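You operate a simulated robot arm through the tools that you are given. There is no shell and no other tool. Be economical: measure what you need, move in short steps, check, and stop when the job is done.

You run a simulated two-armed robot. Do the job below in one go: nothing can be reset, and whatever is moved stays where it is left.

TASK
Dry the lining carrier that the duct panel lists, on the third vent, till it reads READY.
Fine: main switch on, one start at a time, hands off while it blows; then switch off and stand the carrier back on its rest ring.

Only the result counts: the job must be done as asked and must still hold three seconds after the hand-in. Knocking over, shifting, dropping, spilling or breaking anything else fails it.

THE ROBOT
Two 7-joint arms with two-finger grippers on one trunk, on a base that drives. Base frame: it is fixed to the floor where the robot stands at the start and does not move with it; the origin is under the middle of the robot, x ahead of it, y to its left, z up. Lengths are in mm, angles in rad, forces in N, time in s.
The left shoulder is at the start at [57, 176, 1127], the right one opposite. With the tool pointing down near the work surface each hand reaches from about 260 to 860 mm from the robot's upright axis, wherever it stands, measured 20 degrees to its own side. Places, roughly: duct main switch [1300, 300, 1100]; duct panel [800, 300, 1100]; duct start key [1300, 100, 1000]; third duct seat [600, 100, 900]. Payload 2.94 kg a hand.
Tool frame (each hand has its own): the origin (TCP) lies between the finger pads and is the grasp point; the fingertips stand 30 mm ahead of it; z points along the fingers, y is the line along which they close. Largest opening 138 mm; the body of the gripper starts 109 mm behind the TCP.
Orientation is that of the tool frame in the base frame, as [roll, pitch, yaw] about the fixed x, y, z axes, in that order (R = Rz(yaw) Ry(pitch) Rx(roll)). With the fingers straight down and closing along the base's y, the tool's x points along the base's -x, its y along +y and its z along -z.

THE INTERFACE
- The arms move only by the tool step_arm. It takes "left_deltas", "right_deltas" or both (then of equal length, played together; a hand with none holds still); each is a list of rows, each a list of 6 numbers: the shift along the tool's x, y, z in mm, then the turn, a rotation vector about the tool's x, y, z in rad. In form: [[dx, dy, dz, ax, ay, az], ...]. A call has 1 to 8 rows; each row is the pose to reach, as a shift and turn from the pose commanded when the call began, along the tool's axes at that moment. "left_fingers" and "right_fingers" are, for a hand that has rows, the opening, from 0 (shut) to 1 (fully open), set as the call begins (left out, the last holds). A row lasts 0.2 s, in which the tool goes at most 50 mm and 0.15 rad; a call with a longer step from one row to the next is refused whole, and so is a gripper value outside its range. A pose out of reach is approached as far as the arm can. The call stops where the force on the tool passes 40 N (or 10 N more than at its start, if that is more) or the arm is blocked; 0.2 s more then pass. The fingers move at their own pace and stop on an object; they squeeze with about 31 N. The grip force told is the motor's: it shows also when the fingers shut on nothing. Time passes only in rows, and 0.2 s behind the last, so rows that repeat a pose let the fingers close. The reply holds the time, the measured pose of the TCP, the force on the tool along the base axes, the opening and the grip force, in the units named above and with some noise, with the torque about the TCP (base axes, N m) and any sound that the robot's microphone picked up.
- Cameras (640 x 400 px; columns grow to the right, rows downward): "scene" is now at [133.6, -3.8, 1591.9]; the picture's right is [-0.06, -1.00, 0.00], its down [-0.85, 0.05, -0.52] and it looks along [0.52, -0.03, -0.85] (base axes); focal length 261 px, centre (320, 200). "left" rides on the left gripper at [71, -19, -146] in its tool frame; the picture's right is [0.26, 0.96, 0.00], its down [-0.85, 0.23, -0.48] and it looks along [-0.46, 0.12, 0.88] (tool axes); focal length 280 px, centre (320, 200). "right" rides on the right gripper at [71, 19, -146] in its tool frame; the picture's right is [-0.26, 0.96, 0.00], its down [-0.85, -0.23, -0.48] and it looks along [-0.46, -0.13, 0.88] (tool axes); focal length 280 px, centre (320, 200). There is no depth. A picture from a camera that has moved, and an enlarged one, comes with that camera's place and axes in the base frame and with its lens.
- get_image(camera): a new picture of that camera. No time passes.
- lift_body(by): slides the trunk up (or, below 0, down) by that many mm; the arms and the scene camera ride with it, the base frame stays. It gives what a move gives, with no picture.
- roll_base(legs): drives the robot by 1 to 6 legs, each [ahead, turn to the left] in mm and rad, along the robot's own axes; the way and the turn of a leg run together, so that a leg with both is an arc; at most 1500 mm and 3.142 rad a leg. The arms and the cameras ride along, it lands a little off, and it stops where it bumps. It gives what a move gives.
- turn_head(pan, tilt): turns the head with the scene camera to pan (to the left, within 2.094 rad either way) and tilt (down, from -0.506 to 1.204), counted from straight ahead of the robot. It gives what a move gives.
- close_up(camera, box): a new picture of the part [left, top, right, bottom] of that camera's present view, enlarged. No time passes.
- finish_job(): hands the job in; it is judged then, once.

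Go step by step. Nothing tells you exact positions but the pictures and the camera data: compare them with the known pose of the tool, close in by small moves and look again before you grip or let go. The budget is 120 turns and 108 pictures, counting those below and the enlarged ones. Unless the task says otherwise, let go and move clear before handing in.

The tools are called as a command line: name --argument value ..., lists and objects as JSON in quotes. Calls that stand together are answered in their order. step_arm: Moves the arms, as the interface text tells. Its arguments: {"type":"object","properties":{"left_deltas":{"type":"array"},"left_fingers":{"type":"number"},"right_deltas":{"type":"array"},"right_fingers":{"type":"number"}},"required":[]} The other tools are called the same way: lift_body (by) slides the trunk up or down; roll_base (legs) drives the base; turn_head (pan, tilt) turns the head that bears the scene camera; get_image (camera) takes a picture; close_up (camera, box) takes an enlarged picture of a part of a camera's view; finish_job () hands the job in.

At the start:

```text
time: 0.0
left_tcp_pos: [485.5, 136.4, 1127.1]
left_tcp_rot: [3.141, 0.008, 3.141]
left_ft_force: [-0.1, 0.5, -0.6]
left_moment: [0.04, 0.01, -0.01]
left_opening: 138.0
left_finger_force: 0.1
right_tcp_pos: [433.6, -257.1, 1124.4]
right_tcp_rot: [-3.14, 0.007, 3.141]
right_ft_force: [0.8, -0.5, 0.1]
right_moment: [0.0, 0.0, 0.0]
right_opening: 138.2
right_finger_force: 0.1
trunk travel left (down, up): [-300.0, 434.0]
robot x, y, heading: [2.8, 0.3, 0.001]
head pan, tilt: [-0.065, 1.026]
```

scene: 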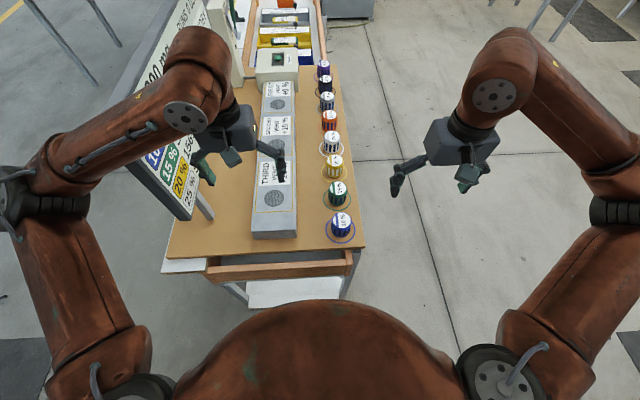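
right: 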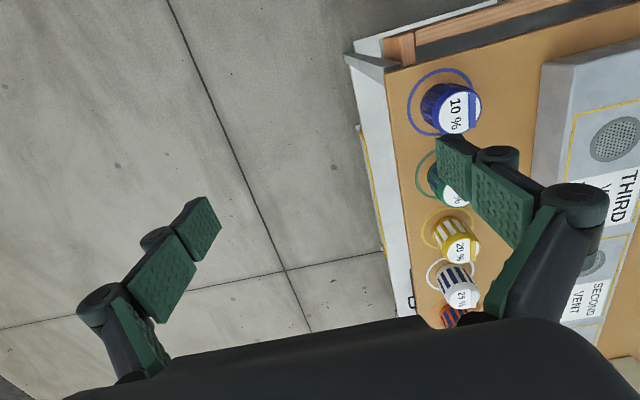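
left: 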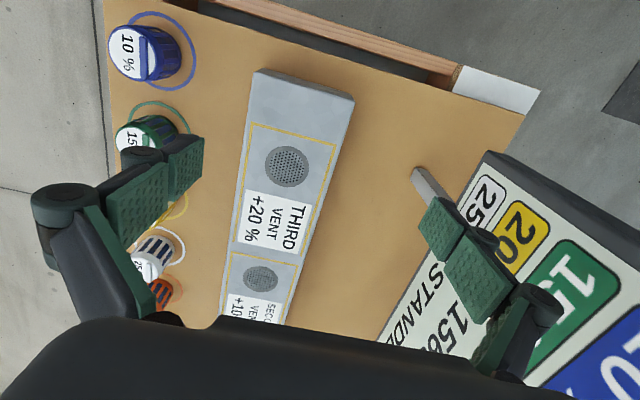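

I see a table with a duct with vents, a row of carriers on rest rings, and a panel to the left. First I turn the head to read the panel.

turn_head --pan 0.35 --tilt 0.6

get_image --camera "scene"

```text
time: 0.9
left_tcp_pos: [485.7, 136.4, 1127.1]
left_tcp_rot: [3.14, 0.007, -3.141]
left_ft_force: [0.3, -1.0, -0.2]
left_moment: [-0.01, -0.03, 0.0]
left_opening: 138.0
left_finger_force: 0.2
right_tcp_pos: [434.6, -257.2, 1123.4]
right_tcp_rot: [-3.141, 0.005, -3.141]
right_ft_force: [-0.3, -0.4, -0.2]
right_moment: [-0.03, 0.0, 0.04]
right_opening: 138.1
right_finger_force: 0.1
trunk travel left (down, up): [-300.0, 434.0]
robot x, y, heading: [3.3, -0.7, -0.001]
head pan, tilt: [0.351, 0.6]
```

```text
104 pictures are left
camera scene: at [148.7, 31.2, 1625.6], right [0.34, -0.94, 0.0], down [-0.53, -0.2, -0.83], along [0.78, 0.28, -0.56], focal length 261 px, centre (320, 200)
```

scene: 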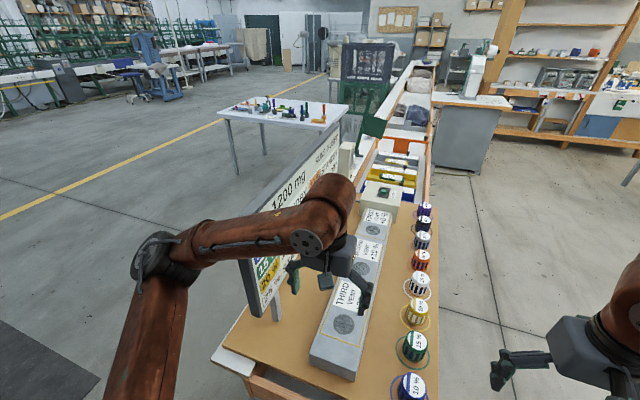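

The left arm hides the panel, so I draw it back and look again.

step_arm --left_deltas '[[45, 0, 0, 0, 0, 0], [90, 0, 0, 0, 0, 0], [135, 0, 0, 0, 0, 0], [180, 20, 0, 0, 0, 0], [180, 60, 0, 0, 0, 0], [180, 100, 0, 0, 0, 0], [180, 140, 0, 0, 0, 0], [180, 180, 0, 0, 0, 0]]'

get_image --camera "scene"

```text
time: 2.7
left_tcp_pos: [309.5, 316.5, 1127.3]
left_tcp_rot: [3.14, 0.0, 3.139]
left_ft_force: [-1.0, 0.3, 1.3]
left_moment: [0.0, -0.07, 0.01]
left_opening: 137.9
left_finger_force: 0.0
right_tcp_pos: [438.5, -258.9, 1120.5]
right_tcp_rot: [-3.141, 0.003, 3.139]
right_ft_force: [-0.5, -0.8, -0.4]
right_moment: [0.0, -0.05, 0.0]
right_opening: 137.9
right_finger_force: 0.1
trunk travel left (down, up): [-300.0, 434.0]
robot x, y, heading: [0.3, 1.1, -0.0]
head pan, tilt: [0.351, 0.6]
```

```text
103 pictures are left
camera scene: at [154.6, 30.1, 1625.2], right [0.34, -0.94, 0.0], down [-0.53, -0.19, -0.83], along [0.78, 0.28, -0.56], focal length 261 px, centre (320, 200)
```

scene: 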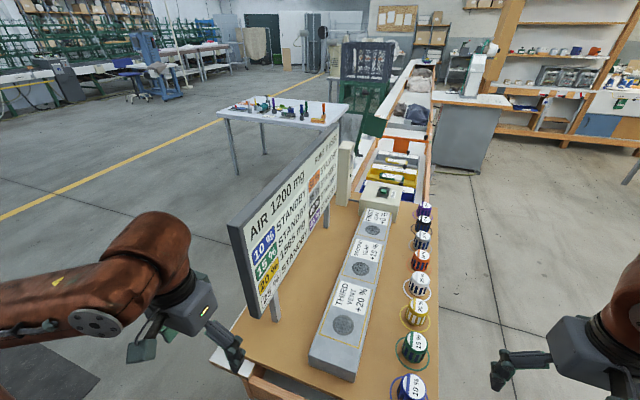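

close_up --camera "scene" --box '[225, 130, 345, 320]'

close_up --camera "scene" --box '[300, 130, 440, 400]'

```text
2.11 times, centred on (285, 225) of scene
camera zoom: at [154.6, 30.1, 1625.2], right [0.34, -0.94, 0.0], down [-0.53, -0.19, -0.83], along [0.78, 0.28, -0.56], focal length 550 px, centre (394, 147)
```

zoom: 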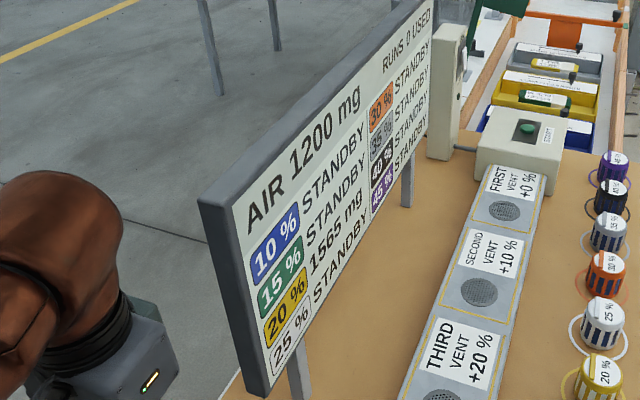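

```text
1.48 times, centred on (370, 265) of scene
camera zoom: at [154.6, 30.1, 1625.2], right [0.34, -0.94, 0.0], down [-0.53, -0.19, -0.83], along [0.78, 0.28, -0.56], focal length 387 px, centre (246, 104)
```

zoom: 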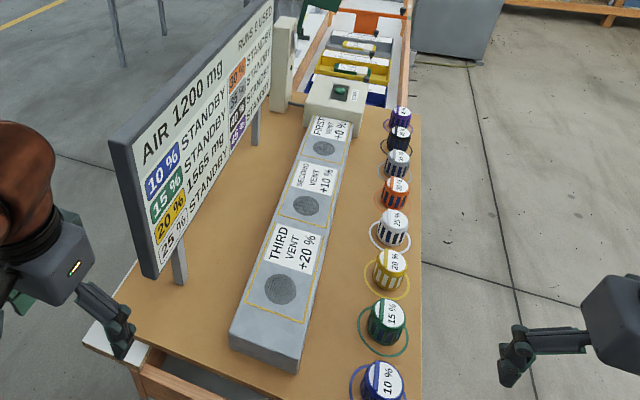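

The panel lists 20 % (1565 mg); the others are on standby. The yellow 20 % carrier sits at roughly (690, -84). I move the right hand above it to look closely.

step_arm --right_deltas '[[-35, 25, 0, 0, 0, 0], [-70, 50, 0, 0, 0, 0], [-105, 75, 0, 0, 0, 0], [-140, 100, 0, 0, 0, 0], [-175, 125, 0, 0, 0, 0], [-210, 150, 0, 0, 0, 0], [-250, 172, 0, 0, 0, 0], [-250, 172, 0, 0, 0, 0]]'

get_image --camera "right"

get_image --camera "scene"

```text
time: 4.5
left_tcp_pos: [311.8, 316.4, 1125.2]
left_tcp_rot: [3.141, 0.0, -3.141]
left_ft_force: [-0.2, -0.4, 0.5]
left_moment: [0.06, 0.05, -0.03]
left_opening: 138.0
left_finger_force: 0.0
right_tcp_pos: [693.7, -89.9, 1116.9]
right_tcp_rot: [-3.141, 0.0, -3.14]
right_ft_force: [0.0, 0.3, -0.5]
right_moment: [0.04, -0.03, -0.02]
right_opening: 137.9
right_finger_force: 0.0
trunk travel left (down, up): [-300.0, 434.0]
robot x, y, heading: [-0.3, -0.3, 0.001]
head pan, tilt: [0.351, 0.6]
```

```text
100 pictures are left
camera right: at [623.2, -70.3, 1262.9], right [0.26, 0.96, 0.0], down [0.85, -0.23, 0.48], along [0.46, -0.12, -0.88], focal length 280 px, centre (320, 200)
```

right: 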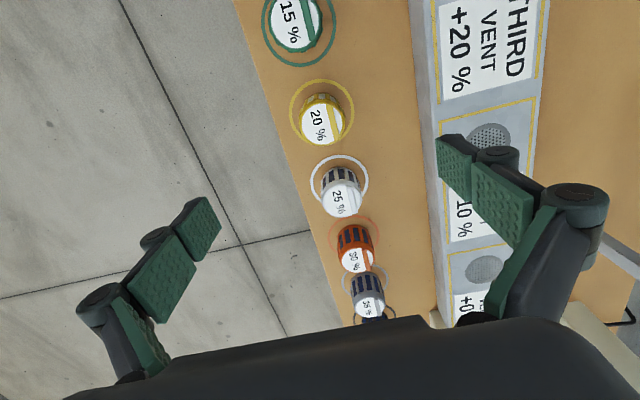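

```text
99 pictures are left
camera scene: at [157.4, 28.6, 1624.9], right [0.34, -0.94, 0.0], down [-0.53, -0.19, -0.83], along [0.77, 0.28, -0.56], focal length 261 px, centre (320, 200)
```

scene: 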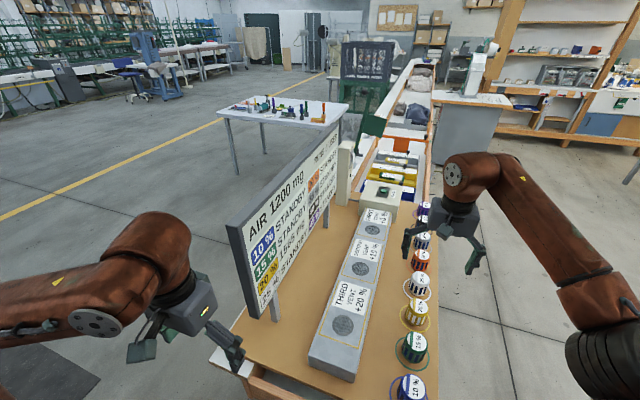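

close_up --camera "right" --box '[260, 60, 400, 240]'

close_up --camera "scene" --box '[300, 250, 440, 400]'

close_up --camera "scene" --box '[320, 120, 440, 210]'

```text
2.22 times, centred on (330, 150) of right
camera zoom: at [623.2, -70.3, 1262.9], right [0.26, 0.96, 0.0], down [0.85, -0.23, 0.48], along [0.46, -0.12, -0.88], focal length 623 px, centre (298, 311)
```

zoom: 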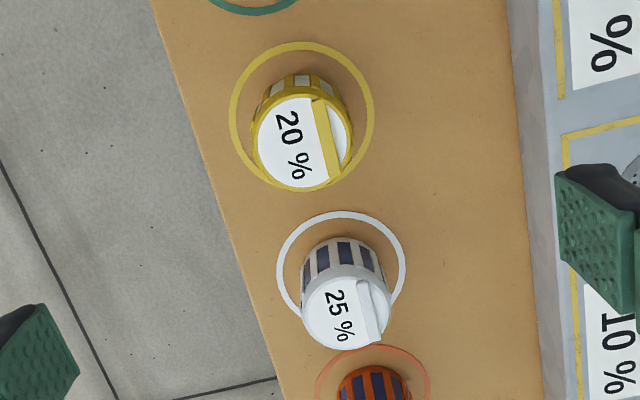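

```text
2.67 times, centred on (370, 325) of scene
camera zoom: at [157.4, 28.6, 1624.9], right [0.34, -0.94, 0.0], down [-0.53, -0.19, -0.83], along [0.77, 0.28, -0.56], focal length 696 px, centre (187, -133)
```

zoom: 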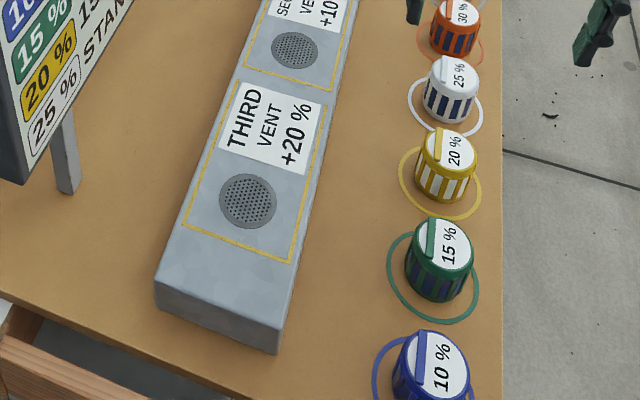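

```text
4.44 times, centred on (380, 165) of scene
camera zoom: at [157.4, 28.6, 1624.9], right [0.34, -0.94, 0.0], down [-0.53, -0.19, -0.83], along [0.77, 0.28, -0.56], focal length 1161 px, centre (53, 356)
```

zoom: 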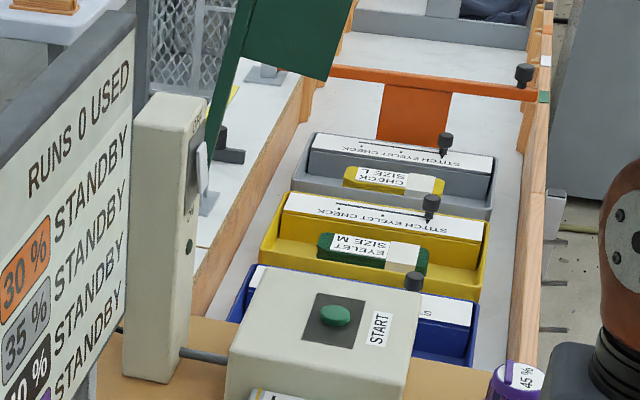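

The yellow 20 % carrier stands at about (699, -89) with its base at z≈860 and top at z≈930. I descend partway with the fingers partly open and look.

step_arm --right_deltas '[[-5, 1, 35, 0, 0, 0], [-5, 1, 70, 0, 0, 0], [-5, 1, 105, 0, 0, 0], [-5, 1, 130, 0, 0, 0], [-5, 1, 130, 0, 0, 0]]' --right_fingers 0.75

get_image --camera "right"

close_up --camera "scene" --box '[340, 220, 480, 360]'

```text
time: 5.7
left_tcp_pos: [311.9, 316.8, 1126.0]
left_tcp_rot: [-3.14, -0.001, -3.141]
left_ft_force: [0.5, 0.3, 0.2]
left_moment: [0.02, -0.02, -0.01]
left_opening: 137.9
left_finger_force: 0.1
right_tcp_pos: [695.9, -84.7, 990.2]
right_tcp_rot: [-3.141, 0.001, -3.141]
right_ft_force: [-0.6, 0.4, -0.5]
right_moment: [0.03, 0.01, -0.03]
right_opening: 103.5
right_finger_force: 0.1
trunk travel left (down, up): [-300.0, 434.0]
robot x, y, heading: [-0.6, -2.2, 0.002]
head pan, tilt: [0.351, 0.6]
```

```text
95 pictures are left
camera right: at [625.0, -65.2, 1136.2], right [0.26, 0.96, 0.0], down [0.85, -0.23, 0.48], along [0.46, -0.12, -0.88], focal length 280 px, centre (320, 200)
```

right: 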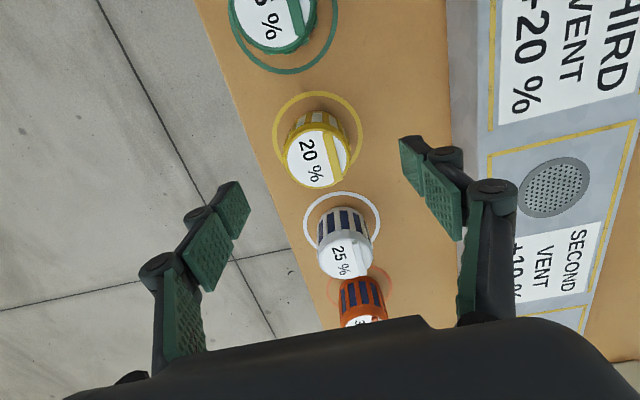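

```text
2.86 times, centred on (410, 290) of scene
camera zoom: at [157.8, 30.5, 1624.8], right [0.34, -0.94, 0.0], down [-0.53, -0.19, -0.82], along [0.77, 0.28, -0.57], focal length 746 px, centre (63, -57)
```

zoom: 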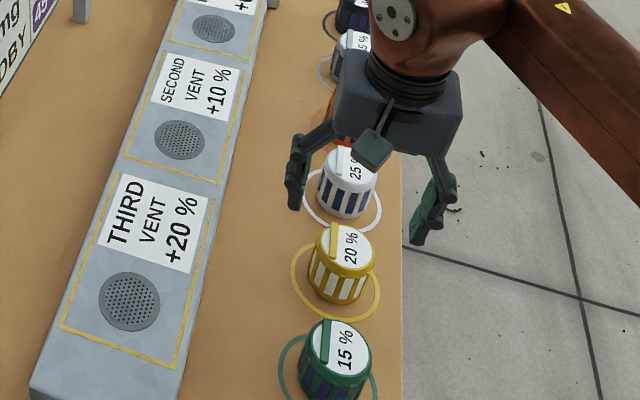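

The carrier is centred at (698, -86), top z≈924, about 52 mm across. I lower straight onto it and close along y.

step_arm --right_deltas '[[-2, -1, 25, 0, 0, 0], [-2, -1, 50, 0, 0, 0], [-2, -1, 70, 0, 0, 0], [-2, -1, 85, 0, 0, 0], [-2, -1, 85, 0, 0, 0]]'

get_image --camera "right"

close_up --camera "scene" --box '[340, 220, 480, 360]'

```text
time: 6.9
left_tcp_pos: [311.4, 317.0, 1124.3]
left_tcp_rot: [-3.14, 0.0, 3.141]
left_ft_force: [0.4, -0.4, 0.7]
left_moment: [-0.03, 0.02, -0.02]
left_opening: 137.9
left_finger_force: 0.0
right_tcp_pos: [697.4, -85.2, 902.5]
right_tcp_rot: [3.14, 0.001, 3.14]
right_ft_force: [-0.5, 0.2, 0.5]
right_moment: [-0.03, 0.01, -0.03]
right_opening: 103.2
right_finger_force: 0.1
trunk travel left (down, up): [-300.0, 434.0]
robot x, y, heading: [-2.1, 1.4, 0.001]
head pan, tilt: [0.351, 0.6]
```

```text
93 pictures are left
camera right: at [627.1, -65.8, 1049.4], right [0.26, 0.96, 0.0], down [0.85, -0.23, 0.48], along [0.46, -0.12, -0.88], focal length 280 px, centre (320, 200)
```

right: 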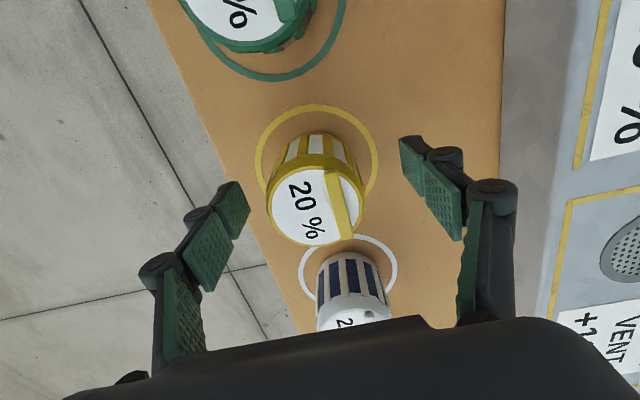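

```text
2.86 times, centred on (410, 290) of scene
camera zoom: at [157.9, 30.4, 1624.7], right [0.34, -0.94, 0.0], down [-0.53, -0.19, -0.82], along [0.77, 0.28, -0.57], focal length 746 px, centre (63, -57)
```

zoom: 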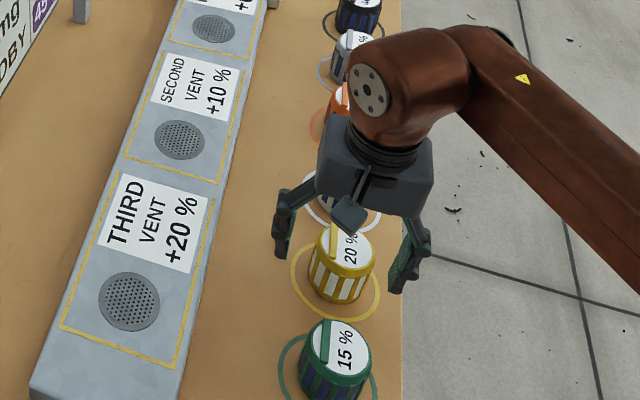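

Hand is on target to within a few mm; I shift 3 mm back in x and close.

step_arm --right_deltas '[[3, -1, 0, 0, 0, 0], [3, -1, 0, 0, 0, 0], [3, -1, 0, 0, 0, 0], [3, -1, 0, 0, 0, 0], [3, -1, 0, 0, 0, 0], [3, -1, 0, 0, 0, 0]]' --right_fingers 0.2

get_image --camera "right"

```text
time: 8.3
left_tcp_pos: [312.0, 316.5, 1125.0]
left_tcp_rot: [-3.141, 0.0, -3.14]
left_ft_force: [-0.5, 0.0, 0.3]
left_moment: [0.02, -0.02, 0.0]
left_opening: 138.1
left_finger_force: 0.1
right_tcp_pos: [693.7, -86.5, 904.1]
right_tcp_rot: [-3.142, 0.0, 3.141]
right_ft_force: [0.3, -0.6, 0.8]
right_moment: [-0.03, -0.06, 0.0]
right_opening: 56.6
right_finger_force: 30.6
trunk travel left (down, up): [-300.0, 434.0]
robot x, y, heading: [0.7, -1.6, 0.003]
head pan, tilt: [0.351, 0.6]
```

```text
91 pictures are left
camera right: at [623.7, -67.1, 1050.3], right [0.26, 0.96, 0.0], down [0.85, -0.23, 0.48], along [0.46, -0.12, -0.88], focal length 280 px, centre (320, 200)
```

right: 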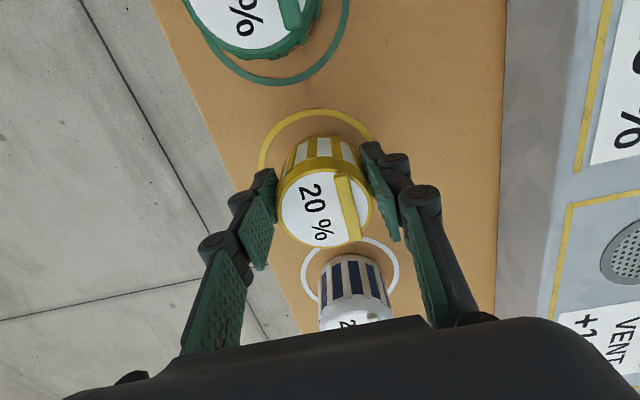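

Gripped (56.6 mm). I lift straight up and move toward the vent, then measure the vent from the hand camera.

step_arm --right_deltas '[[0, 0, -35, 0, 0, 0], [0, 0, -80, 0, 0, 0], [0, 0, -125, 0, 0, 0], [40, 30, -125, 0, 0, 0], [80, 60, -125, 0, 0, 0], [115, 90, -125, 0, 0, 0], [128, 110, -125, 0, 0, 0], [128, 110, -125, 0, 0, 0]]'

get_image --camera "right"

get_image --camera "scene"

```text
time: 10.1
left_tcp_pos: [312.5, 316.2, 1126.0]
left_tcp_rot: [-3.14, -0.001, 3.141]
left_ft_force: [0.6, 0.0, -0.1]
left_moment: [0.02, -0.03, -0.03]
left_opening: 138.1
left_finger_force: 0.1
right_tcp_pos: [565.8, 24.8, 1030.3]
right_tcp_rot: [-3.141, 0.0, 3.14]
right_ft_force: [0.0, -1.4, -1.3]
right_moment: [0.01, 0.02, -0.02]
right_opening: 56.9
right_finger_force: 31.2
trunk travel left (down, up): [-300.0, 434.0]
robot x, y, heading: [2.4, -0.7, 0.002]
head pan, tilt: [0.351, 0.6]
```

```text
90 pictures are left
camera right: at [495.5, 43.9, 1176.2], right [0.26, 0.96, 0.0], down [0.85, -0.23, 0.48], along [0.46, -0.12, -0.88], focal length 280 px, centre (320, 200)
```

right: 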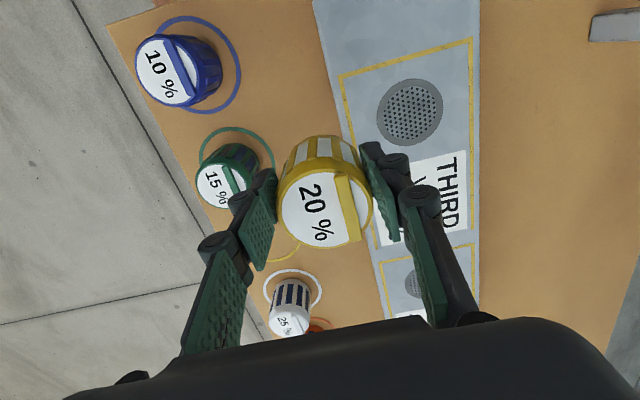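

```text
89 pictures are left
camera scene: at [158.0, 29.9, 1624.7], right [0.34, -0.94, 0.0], down [-0.53, -0.19, -0.82], along [0.77, 0.28, -0.57], focal length 261 px, centre (320, 200)
```

scene: 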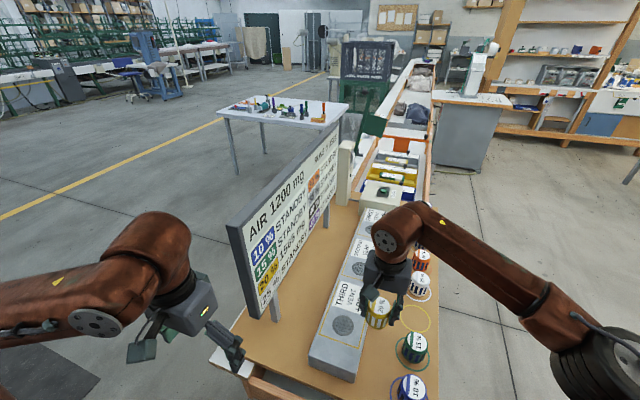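

Vent centre computes to (568, 112). I move over it and lower to just above.

step_arm --right_deltas '[[-1, 40, 0, 0, 0, 0], [-2, 80, 0, 0, 0, 0], [-2, 87, 10, 0, 0, 0], [-2, 87, 35, 0, 0, 0], [-2, 87, 55, 0, 0, 0], [-2, 87, 65, 0, 0, 0], [-2, 87, 65, 0, 0, 0]]'

get_image --camera "right"

close_up --camera "scene" --box '[280, 250, 440, 390]'

get_image --camera "left"

```text
time: 11.7
left_tcp_pos: [312.4, 317.4, 1125.3]
left_tcp_rot: [-3.141, -0.001, 3.141]
left_ft_force: [-0.5, 0.5, 0.3]
left_moment: [0.01, -0.04, -0.01]
left_opening: 138.1
left_finger_force: 0.1
right_tcp_pos: [570.3, 113.2, 964.2]
right_tcp_rot: [3.14, 0.0, 3.14]
right_ft_force: [-0.7, 0.0, 1.9]
right_moment: [-0.02, 0.02, -0.01]
right_opening: 56.7
right_finger_force: 30.9
trunk travel left (down, up): [-300.0, 434.0]
robot x, y, heading: [1.1, 0.3, 0.005]
head pan, tilt: [0.351, 0.6]
```

```text
88 pictures are left
camera right: at [498.4, 132.6, 1110.3], right [0.26, 0.96, 0.0], down [0.85, -0.23, 0.48], along [0.46, -0.12, -0.88], focal length 280 px, centre (320, 200)
```

right: 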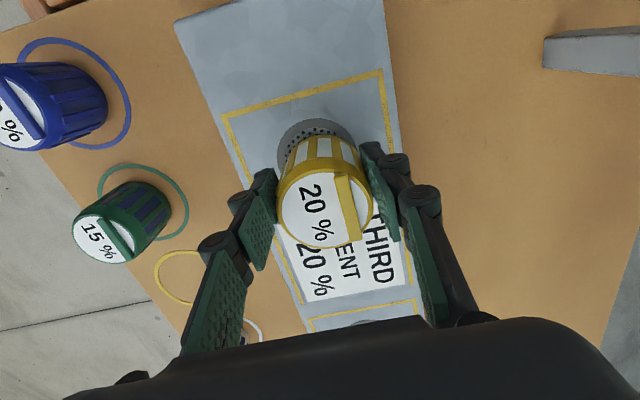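

```text
2.86 times, centred on (360, 320) of scene
camera zoom: at [158.0, 30.7, 1624.7], right [0.34, -0.94, 0.0], down [-0.53, -0.19, -0.82], along [0.77, 0.28, -0.57], focal length 746 px, centre (206, -143)
```

zoom: 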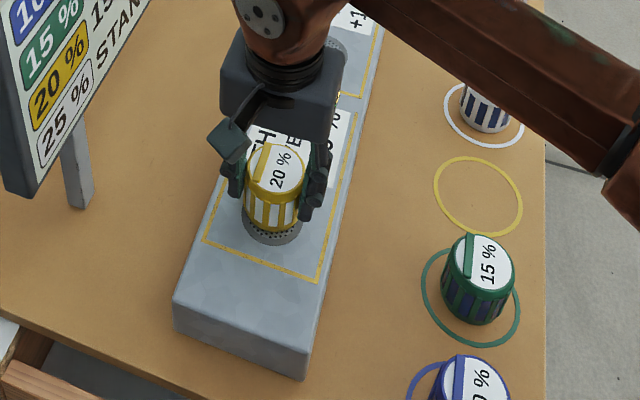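

```text
86 pictures are left
camera left: at [240.9, 298.0, 1270.8], right [-0.26, 0.96, 0.0], down [0.85, 0.23, 0.48], along [0.46, 0.12, -0.88], focal length 280 px, centre (320, 200)
```

left: 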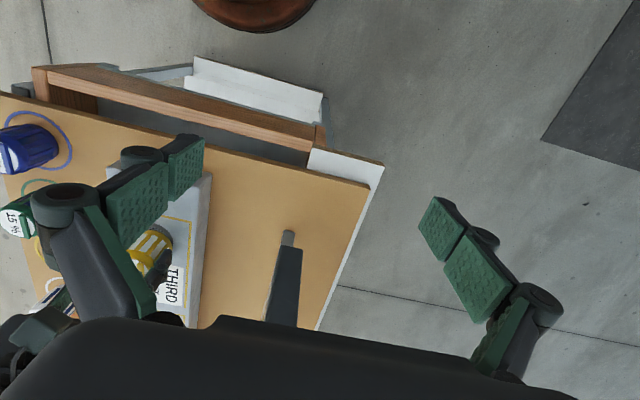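

Alignment looks good; I nudge 3 mm and lower gently until contact.

step_arm --right_deltas '[[3, -1, 4, 0, 0, 0], [3, -1, 8, 0, 0, 0], [3, -1, 11, 0, 0, 0], [3, -1, 13, 0, 0, 0], [3, -1, 13, 0, 0, 0]]'

close_up --camera "scene" --box '[310, 270, 410, 350]'

```text
time: 12.9
left_tcp_pos: [311.0, 316.8, 1125.4]
left_tcp_rot: [-3.141, 0.002, 3.141]
left_ft_force: [-0.2, 0.8, -0.8]
left_moment: [0.02, 0.02, -0.03]
left_opening: 138.1
left_finger_force: 0.1
right_tcp_pos: [563.6, 111.3, 953.7]
right_tcp_rot: [3.14, 0.001, -3.14]
right_ft_force: [-4.8, 5.8, 28.4]
right_moment: [0.25, -0.12, 0.12]
right_opening: 56.2
right_finger_force: 31.0
trunk travel left (down, up): [-300.0, 434.0]
robot x, y, heading: [-1.0, -0.6, -0.002]
head pan, tilt: [0.351, 0.6]
```

```text
5.00 times, centred on (360, 310) of scene
camera zoom: at [154.7, 30.9, 1625.1], right [0.34, -0.94, 0.0], down [-0.53, -0.19, -0.83], along [0.78, 0.28, -0.56], focal length 1306 px, centre (120, -350)
```

zoom: 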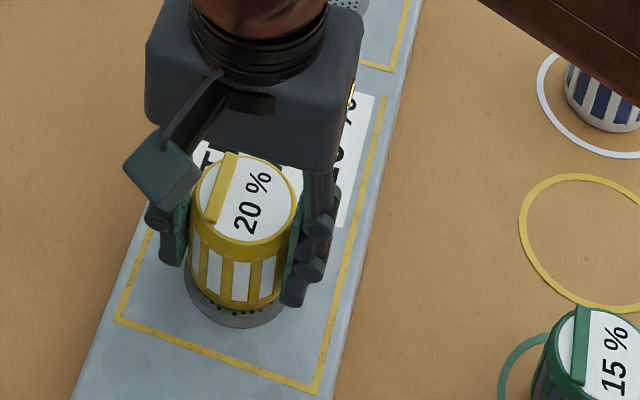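

The carrier touches the duct (28 N). I ease off 2 mm, release and raise the hand to check its centring from above.

step_arm --right_deltas '[[0, 0, -3, 0, 0, 0], [0, 0, -3, 0, 0, 0]]'

step_arm --right_deltas '[[0, 0, 0, 0, 0, 0], [0, 0, 0, 0, 0, 0], [0, 0, 0, 0, 0, 0], [0, 0, -40, 0, 0, 0], [0, 0, -80, 0, 0, 0], [0, 0, -120, 0, 0, 0], [40, 0, -150, 0, 0, 0], [40, 0, -150, 0, 0, 0]]' --right_fingers 0.75

get_image --camera "right"

close_up --camera "scene" --box '[310, 270, 450, 380]'

```text
time: 13.5
left_tcp_pos: [310.7, 317.3, 1125.7]
left_tcp_rot: [3.141, -0.001, 3.14]
left_ft_force: [-0.2, 0.1, 0.8]
left_moment: [-0.01, -0.03, 0.0]
left_opening: 138.0
left_finger_force: 0.1
right_tcp_pos: [565.4, 110.4, 954.7]
right_tcp_rot: [-3.139, 0.0, 3.139]
right_ft_force: [-2.7, 1.9, 9.8]
right_moment: [0.28, -0.11, 0.1]
right_opening: 56.2
right_finger_force: 31.3
trunk travel left (down, up): [-300.0, 434.0]
robot x, y, heading: [0.0, -0.8, 0.002]
head pan, tilt: [0.351, 0.6]
```

```text
time: 15.3
left_tcp_pos: [312.5, 319.1, 1125.2]
left_tcp_rot: [-3.141, 0.001, -3.141]
left_ft_force: [0.1, -0.3, 0.0]
left_moment: [-0.02, 0.04, -0.02]
left_opening: 137.8
left_finger_force: 0.0
right_tcp_pos: [525.5, 109.5, 1105.8]
right_tcp_rot: [-3.141, -0.002, 3.139]
right_ft_force: [0.4, 0.3, -0.1]
right_moment: [-0.01, 0.03, 0.01]
right_opening: 103.7
right_finger_force: 0.0
trunk travel left (down, up): [-300.0, 434.0]
robot x, y, heading: [-2.7, 2.0, 0.002]
head pan, tilt: [0.351, 0.6]
```

```text
84 pictures are left
camera right: at [454.5, 129.9, 1251.0], right [0.26, 0.96, 0.0], down [0.85, -0.23, 0.47], along [0.46, -0.13, -0.88], focal length 280 px, centre (320, 200)
```

right: 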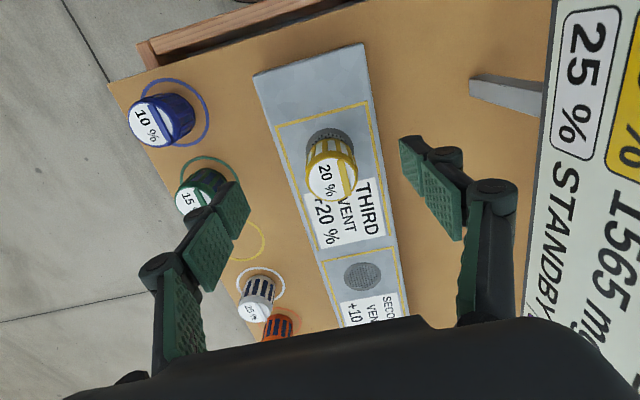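

```text
3.64 times, centred on (380, 325) of scene
camera zoom: at [159.5, 31.0, 1624.4], right [0.34, -0.94, 0.0], down [-0.53, -0.19, -0.82], along [0.77, 0.28, -0.57], focal length 950 px, centre (102, -254)
```

zoom: 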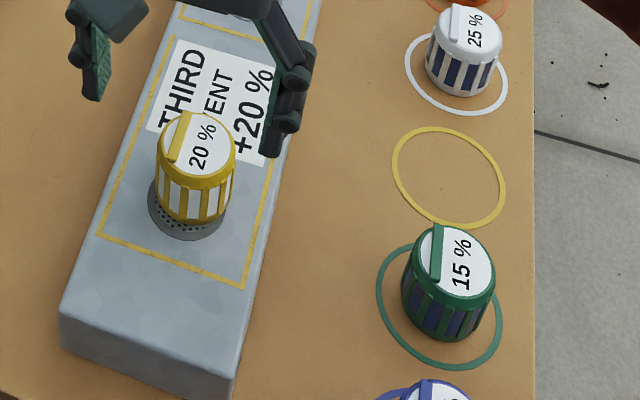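

close_up --camera "right" --box '[265, 90, 405, 210]'

close_up --camera "scene" --box '[320, 285, 400, 335]'

```text
3.33 times, centred on (335, 150) of right
camera zoom: at [454.5, 129.9, 1251.0], right [0.26, 0.96, 0.0], down [0.85, -0.23, 0.47], along [0.46, -0.13, -0.88], focal length 935 px, centre (270, 367)
```

zoom: 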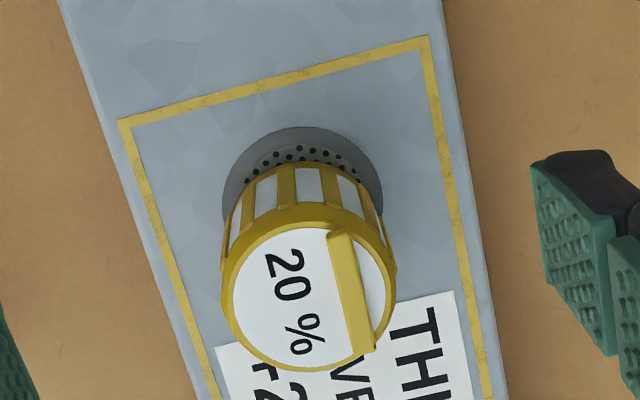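

```text
8.00 times, centred on (360, 310) of scene
camera zoom: at [159.5, 31.0, 1624.4], right [0.34, -0.94, 0.0], down [-0.53, -0.19, -0.82], along [0.77, 0.28, -0.57], focal length 2089 px, centre (0, -680)
```

zoom: 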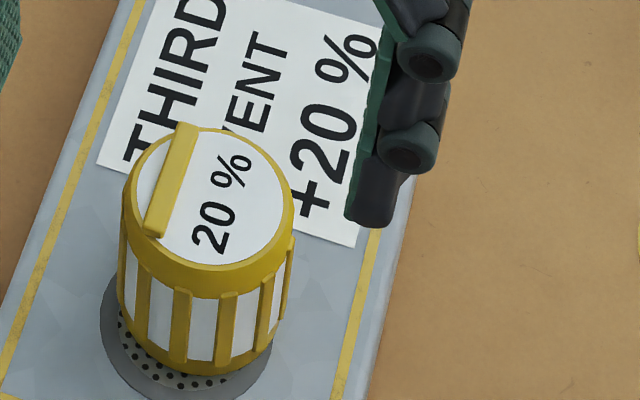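

The carrier stands about 10 mm too far in +x on the vent. I regrip it at its centre (577, 108), lift slightly and shift it back 10 mm.

step_arm --right_deltas '[[-40, -1, 0, 0, 0, 0], [-51, -1, 40, 0, 0, 0], [-51, -1, 80, 0, 0, 0], [-51, -1, 120, 0, 0, 0], [-51, -1, 145, 0, 0, 0], [-51, -1, 148, 0, 0, 0], [-51, -1, 148, 0, 0, 0]]' --right_fingers 0.7

get_image --camera "right"

```text
time: 16.9
left_tcp_pos: [312.5, 317.4, 1124.9]
left_tcp_rot: [3.141, 0.001, -3.141]
left_ft_force: [-0.4, -0.3, 0.6]
left_moment: [0.0, 0.02, -0.01]
left_opening: 137.9
left_finger_force: 0.0
right_tcp_pos: [574.8, 109.2, 954.8]
right_tcp_rot: [3.141, -0.001, 3.141]
right_ft_force: [0.3, -0.5, 0.1]
right_moment: [-0.03, 0.04, -0.01]
right_opening: 96.4
right_finger_force: 0.0
trunk travel left (down, up): [-300.0, 434.0]
robot x, y, heading: [-1.2, 3.2, 0.001]
head pan, tilt: [0.351, 0.6]
```

```text
80 pictures are left
camera right: at [504.7, 128.1, 1101.9], right [0.26, 0.96, 0.0], down [0.85, -0.23, 0.48], along [0.46, -0.12, -0.88], focal length 280 px, centre (320, 200)
```

right: 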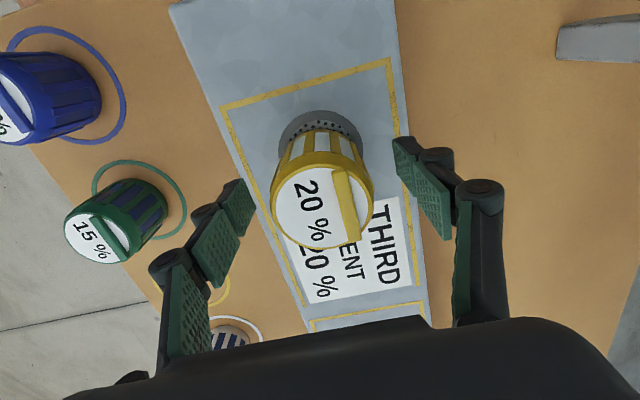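

step_arm --right_deltas '[[0, 0, 0, 0, 0, 0], [0, 0, 0, 0, 0, 0], [0, 0, 0, 0, 0, 0], [0, 0, 0, 0, 0, 0], [0, 0, 0, 0, 0, 0]]' --right_fingers 0.2

step_arm --right_deltas '[[0, 0, -6, 0, 0, 0], [0, 0, -12, 0, 0, 0], [5, 1, -12, 0, 0, 0], [10, 1, -12, 0, 0, 0], [10, 1, -12, 0, 0, 0], [10, 1, -7, 0, 0, 0], [10, 1, -2, 0, 0, 0], [10, 1, 0, 0, 0, 0]]'

close_up --camera "scene" --box '[310, 270, 410, 350]'

get_image --camera "right"

```text
time: 18.1
left_tcp_pos: [312.1, 316.9, 1125.9]
left_tcp_rot: [-3.141, 0.001, -3.141]
left_ft_force: [0.5, 0.3, 0.2]
left_moment: [0.0, 0.0, 0.0]
left_opening: 138.3
left_finger_force: 0.1
right_tcp_pos: [575.6, 108.8, 956.5]
right_tcp_rot: [3.142, -0.001, -3.141]
right_ft_force: [-0.1, 0.3, -0.1]
right_moment: [-0.02, 0.02, 0.02]
right_opening: 56.7
right_finger_force: 30.5
trunk travel left (down, up): [-300.0, 434.0]
robot x, y, heading: [-1.2, -1.4, -0.003]
head pan, tilt: [0.351, 0.6]
```

```text
time: 19.9
left_tcp_pos: [311.8, 317.1, 1125.3]
left_tcp_rot: [-3.141, -0.001, -3.141]
left_ft_force: [0.4, -0.4, 0.2]
left_moment: [0.03, 0.0, 0.01]
left_opening: 137.7
left_finger_force: 0.1
right_tcp_pos: [567.4, 110.6, 956.0]
right_tcp_rot: [3.139, 0.001, -3.141]
right_ft_force: [-0.6, -0.3, 3.6]
right_moment: [-0.08, 0.01, 0.01]
right_opening: 56.9
right_finger_force: 31.3
trunk travel left (down, up): [-300.0, 434.0]
robot x, y, heading: [-3.2, -4.2, 0.003]
head pan, tilt: [0.351, 0.6]
```

```text
5.00 times, centred on (360, 310) of scene
camera zoom: at [157.8, 30.5, 1624.8], right [0.34, -0.94, 0.0], down [-0.53, -0.19, -0.82], along [0.77, 0.28, -0.57], focal length 1306 px, centre (120, -350)
```

zoom: 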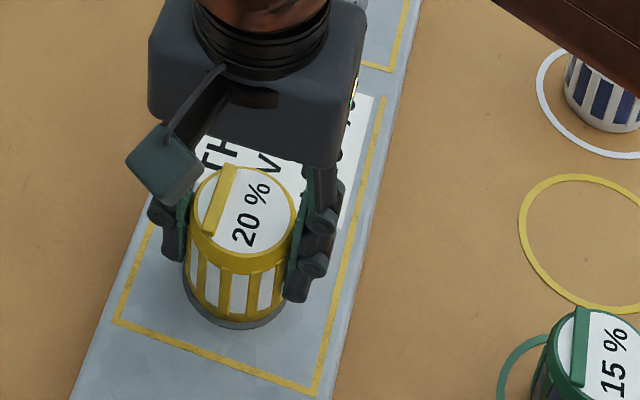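

```text
78 pictures are left
camera right: at [495.4, 129.6, 1102.2], right [0.26, 0.96, 0.0], down [0.85, -0.23, 0.48], along [0.46, -0.12, -0.88], focal length 280 px, centre (320, 200)
```

right: 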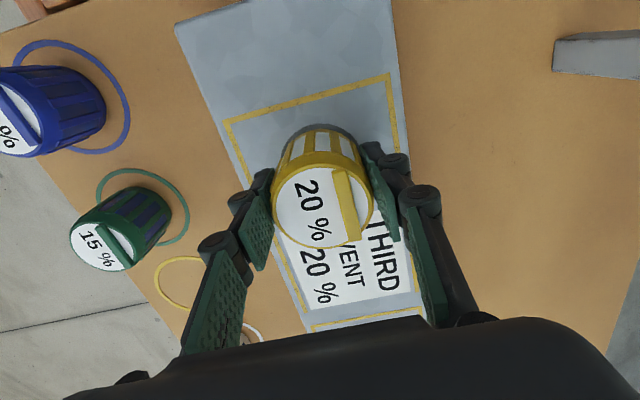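

Now it is centred and standing. I release, lift clear, and move the arm back.

step_arm --right_deltas '[[0, 0, 0, 0, 0, 0], [0, 0, 0, 0, 0, 0], [0, 0, 0, 0, 0, 0], [0, 0, -40, 0, 0, 0], [0, 0, -85, 0, 0, 0], [0, 0, -130, 0, 0, 0], [0, 0, -170, 0, 0, 0], [40, -20, -180, 0, 0, 0]]' --right_fingers 0.75

step_arm --right_deltas '[[35, -35, 0, 0, 0, 0], [70, -70, 0, 0, 0, 0], [105, -105, 0, 0, 0, 0], [140, -140, 0, 0, 0, 0], [175, -175, 0, 0, 0, 0], [205, -210, 0, 0, 0, 0], [215, -250, 0, 0, 0, 0], [215, -290, 0, 0, 0, 0]]'

get_image --camera "scene"

```text
time: 21.7
left_tcp_pos: [310.5, 315.2, 1125.5]
left_tcp_rot: [3.14, 0.001, 3.141]
left_ft_force: [-0.1, -0.3, -0.4]
left_moment: [0.07, -0.02, 0.03]
left_opening: 137.8
left_finger_force: 0.1
right_tcp_pos: [528.4, 89.1, 1135.6]
right_tcp_rot: [3.14, 0.001, 3.139]
right_ft_force: [-0.5, -0.9, -0.6]
right_moment: [0.05, 0.0, 0.01]
right_opening: 103.7
right_finger_force: 0.0
trunk travel left (down, up): [-300.0, 434.0]
robot x, y, heading: [-1.6, -2.2, 0.002]
head pan, tilt: [0.351, 0.6]
```

```text
time: 23.5
left_tcp_pos: [310.3, 315.9, 1126.3]
left_tcp_rot: [3.139, 0.002, -3.141]
left_ft_force: [-0.2, -0.3, -0.7]
left_moment: [0.07, 0.0, -0.03]
left_opening: 137.9
left_finger_force: 0.0
right_tcp_pos: [310.7, -200.8, 1139.3]
right_tcp_rot: [3.141, -0.002, 3.141]
right_ft_force: [-0.3, -0.3, -0.1]
right_moment: [0.03, 0.0, 0.0]
right_opening: 103.6
right_finger_force: 0.0
trunk travel left (down, up): [-300.0, 434.0]
robot x, y, heading: [1.7, 2.3, 0.003]
head pan, tilt: [0.351, 0.6]
```

```text
77 pictures are left
camera scene: at [156.8, 27.9, 1624.9], right [0.34, -0.94, 0.0], down [-0.53, -0.19, -0.83], along [0.78, 0.28, -0.56], focal length 261 px, centre (320, 200)
```

scene: 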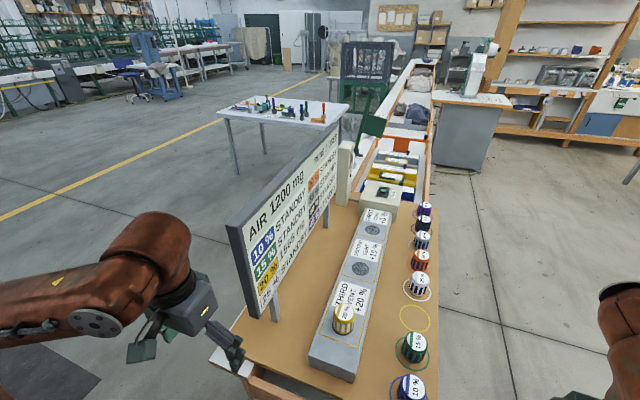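

The carrier sits well on the third vent. Now I drive around to the right side of the table, keeping wide, to face the switch and start box.

roll_base --legs '[[-150, 0], [0, -1.571], [700, 0], [0, 1.571], [1200, 0], [0, 1.571]]'

turn_head --pan 0.0 --tilt 0.6

get_image --camera "scene"

```text
time: 45.5
left_tcp_pos: [744.9, -424.5, 1125.2]
left_tcp_rot: [3.142, 0.0, -1.61]
left_ft_force: [-0.1, -0.3, -0.5]
left_moment: [-0.03, -0.02, 0.01]
left_opening: 138.2
left_finger_force: 0.1
right_tcp_pos: [1262.7, -443.9, 1138.8]
right_tcp_rot: [3.14, -0.001, -1.613]
right_ft_force: [0.5, -0.2, -0.4]
right_moment: [-0.01, -0.03, -0.01]
right_opening: 103.5
right_finger_force: 0.0
trunk travel left (down, up): [-300.0, 434.0]
robot x, y, heading: [1047.7, -746.9, 1.531]
head pan, tilt: [0.351, 0.6]
```

```text
time: 46.4
left_tcp_pos: [744.0, -424.3, 1124.2]
left_tcp_rot: [-3.141, 0.001, -1.61]
left_ft_force: [-1.1, -0.5, -0.1]
left_moment: [-0.01, 0.0, 0.03]
left_opening: 138.3
left_finger_force: 0.1
right_tcp_pos: [1261.2, -444.2, 1138.2]
right_tcp_rot: [3.141, 0.001, -1.612]
right_ft_force: [0.0, 0.2, -0.3]
right_moment: [-0.02, 0.0, 0.0]
right_opening: 103.6
right_finger_force: 0.1
trunk travel left (down, up): [-300.0, 434.0]
robot x, y, heading: [1049.4, -745.9, 1.528]
head pan, tilt: [0.0, 0.6]
```

```text
76 pictures are left
camera scene: at [1053.3, -585.1, 1624.7], right [1.0, -0.04, 0.0], down [-0.02, -0.56, -0.82], along [0.03, 0.82, -0.57], focal length 261 px, centre (320, 200)
```

scene: 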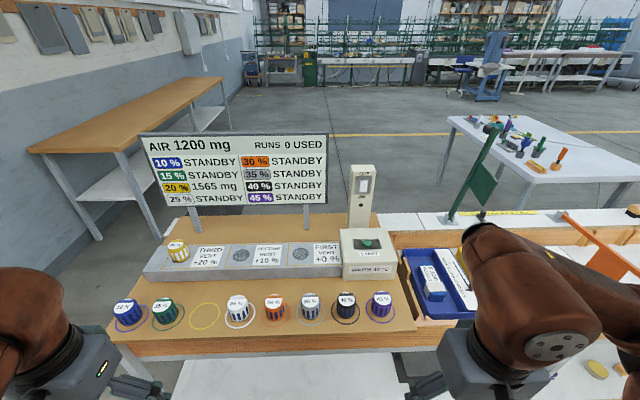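

Great view of everything. I zoom in on switch and start box.

close_up --camera "scene" --box '[330, 155, 410, 285]'

close_up --camera "scene" --box '[135, 130, 335, 270]'

close_up --camera "scene" --box '[335, 155, 385, 235]'

```text
3.08 times, centred on (370, 220) of scene
camera zoom: at [1053.3, -585.1, 1624.7], right [1.0, -0.04, 0.0], down [-0.02, -0.56, -0.82], along [0.03, 0.82, -0.57], focal length 804 px, centre (166, 138)
```

zoom: 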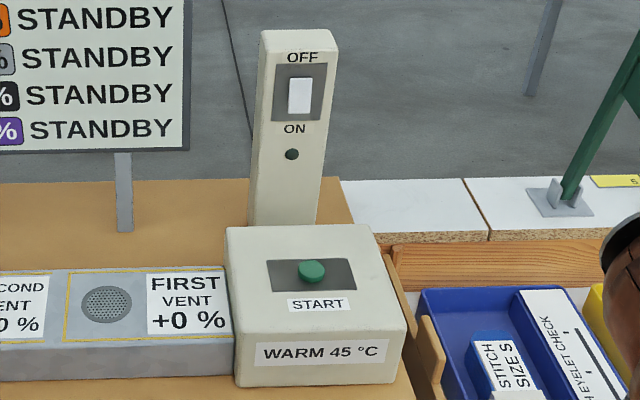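

```text
2.86 times, centred on (235, 200) of scene
camera zoom: at [1053.3, -585.1, 1624.7], right [1.0, -0.04, 0.0], down [-0.02, -0.56, -0.82], along [0.03, 0.82, -0.57], focal length 746 px, centre (563, 200)
```

zoom: 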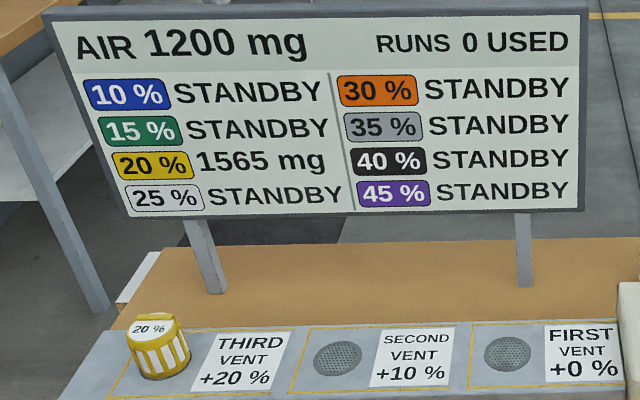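

```text
5.00 times, centred on (360, 195) of scene
camera zoom: at [1053.3, -585.1, 1624.7], right [1.0, -0.04, 0.0], down [-0.02, -0.56, -0.82], along [0.03, 0.82, -0.57], focal length 1306 px, centre (120, 225)
```

zoom: 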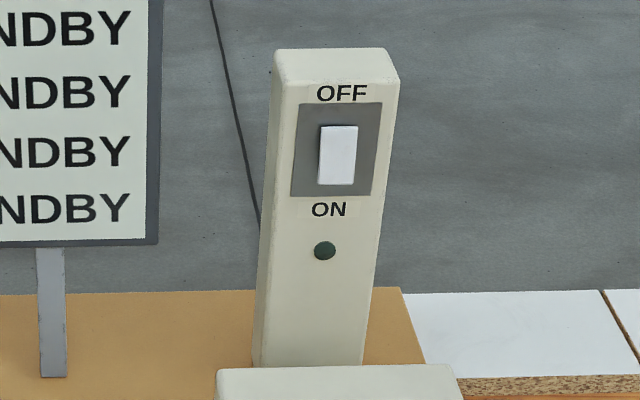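

The main switch is a rocker at about (1252, 261, 1102) with ON at the bottom; the start key is at about (1250, 96, 960). I drive closer, shut the right fingers, and tilt the right hand forward.

roll_base --legs '[[230, 0.04]]'

step_arm --right_deltas '[[0, 0, -10, 0, -0.14, 0], [0, 0, -20, 0, -0.28, 0], [0, 0, -30, 0, -0.42, 0], [0, 0, -30, 0, -0.56, 0], [0, 0, -30, 0, -0.7, 0], [0, 0, -30, 0, -0.785, 0]]' --right_fingers 0

get_image --camera "scene"

get_image --camera "right"

```text
time: 48.1
left_tcp_pos: [742.1, -203.5, 1124.7]
left_tcp_rot: [3.14, -0.003, -1.585]
left_ft_force: [-0.4, -0.7, 0.2]
left_moment: [-0.07, -0.01, 0.04]
left_opening: 138.1
left_finger_force: 0.1
right_tcp_pos: [1259.4, -208.9, 1137.0]
right_tcp_rot: [3.141, 0.0, -1.583]
right_ft_force: [0.7, 0.6, -0.9]
right_moment: [-0.07, -0.01, -0.01]
right_opening: 103.4
right_finger_force: 0.1
trunk travel left (down, up): [-300.0, 434.0]
robot x, y, heading: [1053.7, -519.9, 1.555]
head pan, tilt: [0.0, 0.6]
```

```text
time: 49.5
left_tcp_pos: [741.6, -204.3, 1125.8]
left_tcp_rot: [3.141, -0.001, -1.585]
left_ft_force: [0.0, -0.5, 0.0]
left_moment: [0.02, -0.02, -0.01]
left_opening: 137.9
left_finger_force: 0.0
right_tcp_pos: [1258.9, -209.4, 1171.2]
right_tcp_rot: [-3.141, 0.699, -1.585]
right_ft_force: [0.1, -0.6, 0.4]
right_moment: [-0.02, -0.02, 0.02]
right_opening: 0.0
right_finger_force: 20.4
right hand out of reach, approached as far as the arm can: row 6
trunk travel left (down, up): [-300.0, 434.0]
robot x, y, heading: [1054.3, -517.3, 1.555]
head pan, tilt: [0.0, 0.6]
```

```text
72 pictures are left
camera scene: at [1055.3, -356.3, 1624.6], right [1.0, -0.01, 0.0], down [-0.01, -0.57, -0.82], along [0.01, 0.82, -0.57], focal length 261 px, centre (320, 200)
```

scene: 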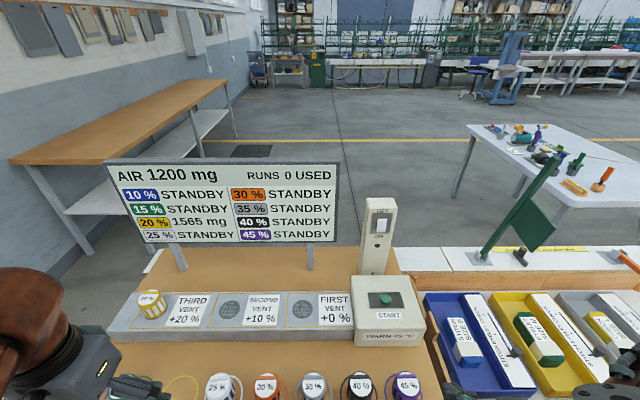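

```text
71 pictures are left
camera right: at [1237.7, -356.6, 1236.6], right [-0.96, 0.21, 0.17], down [0.24, 0.34, 0.91], along [0.14, 0.92, -0.38], focal length 280 px, centre (320, 200)
```

right: 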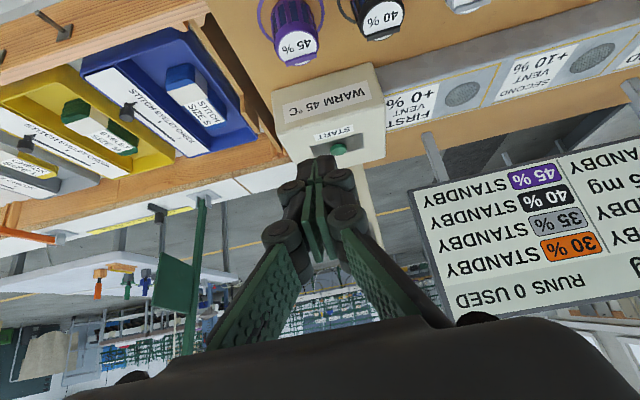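

close_up --camera "scene" --box '[350, 190, 430, 280]'

```text
4.44 times, centred on (390, 235) of scene
camera zoom: at [1055.3, -356.3, 1624.6], right [1.0, -0.01, 0.0], down [-0.01, -0.57, -0.82], along [0.01, 0.82, -0.57], focal length 1161 px, centre (9, 44)
```

zoom: 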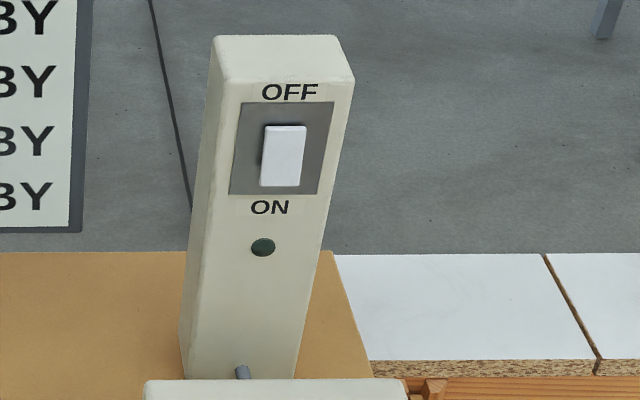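

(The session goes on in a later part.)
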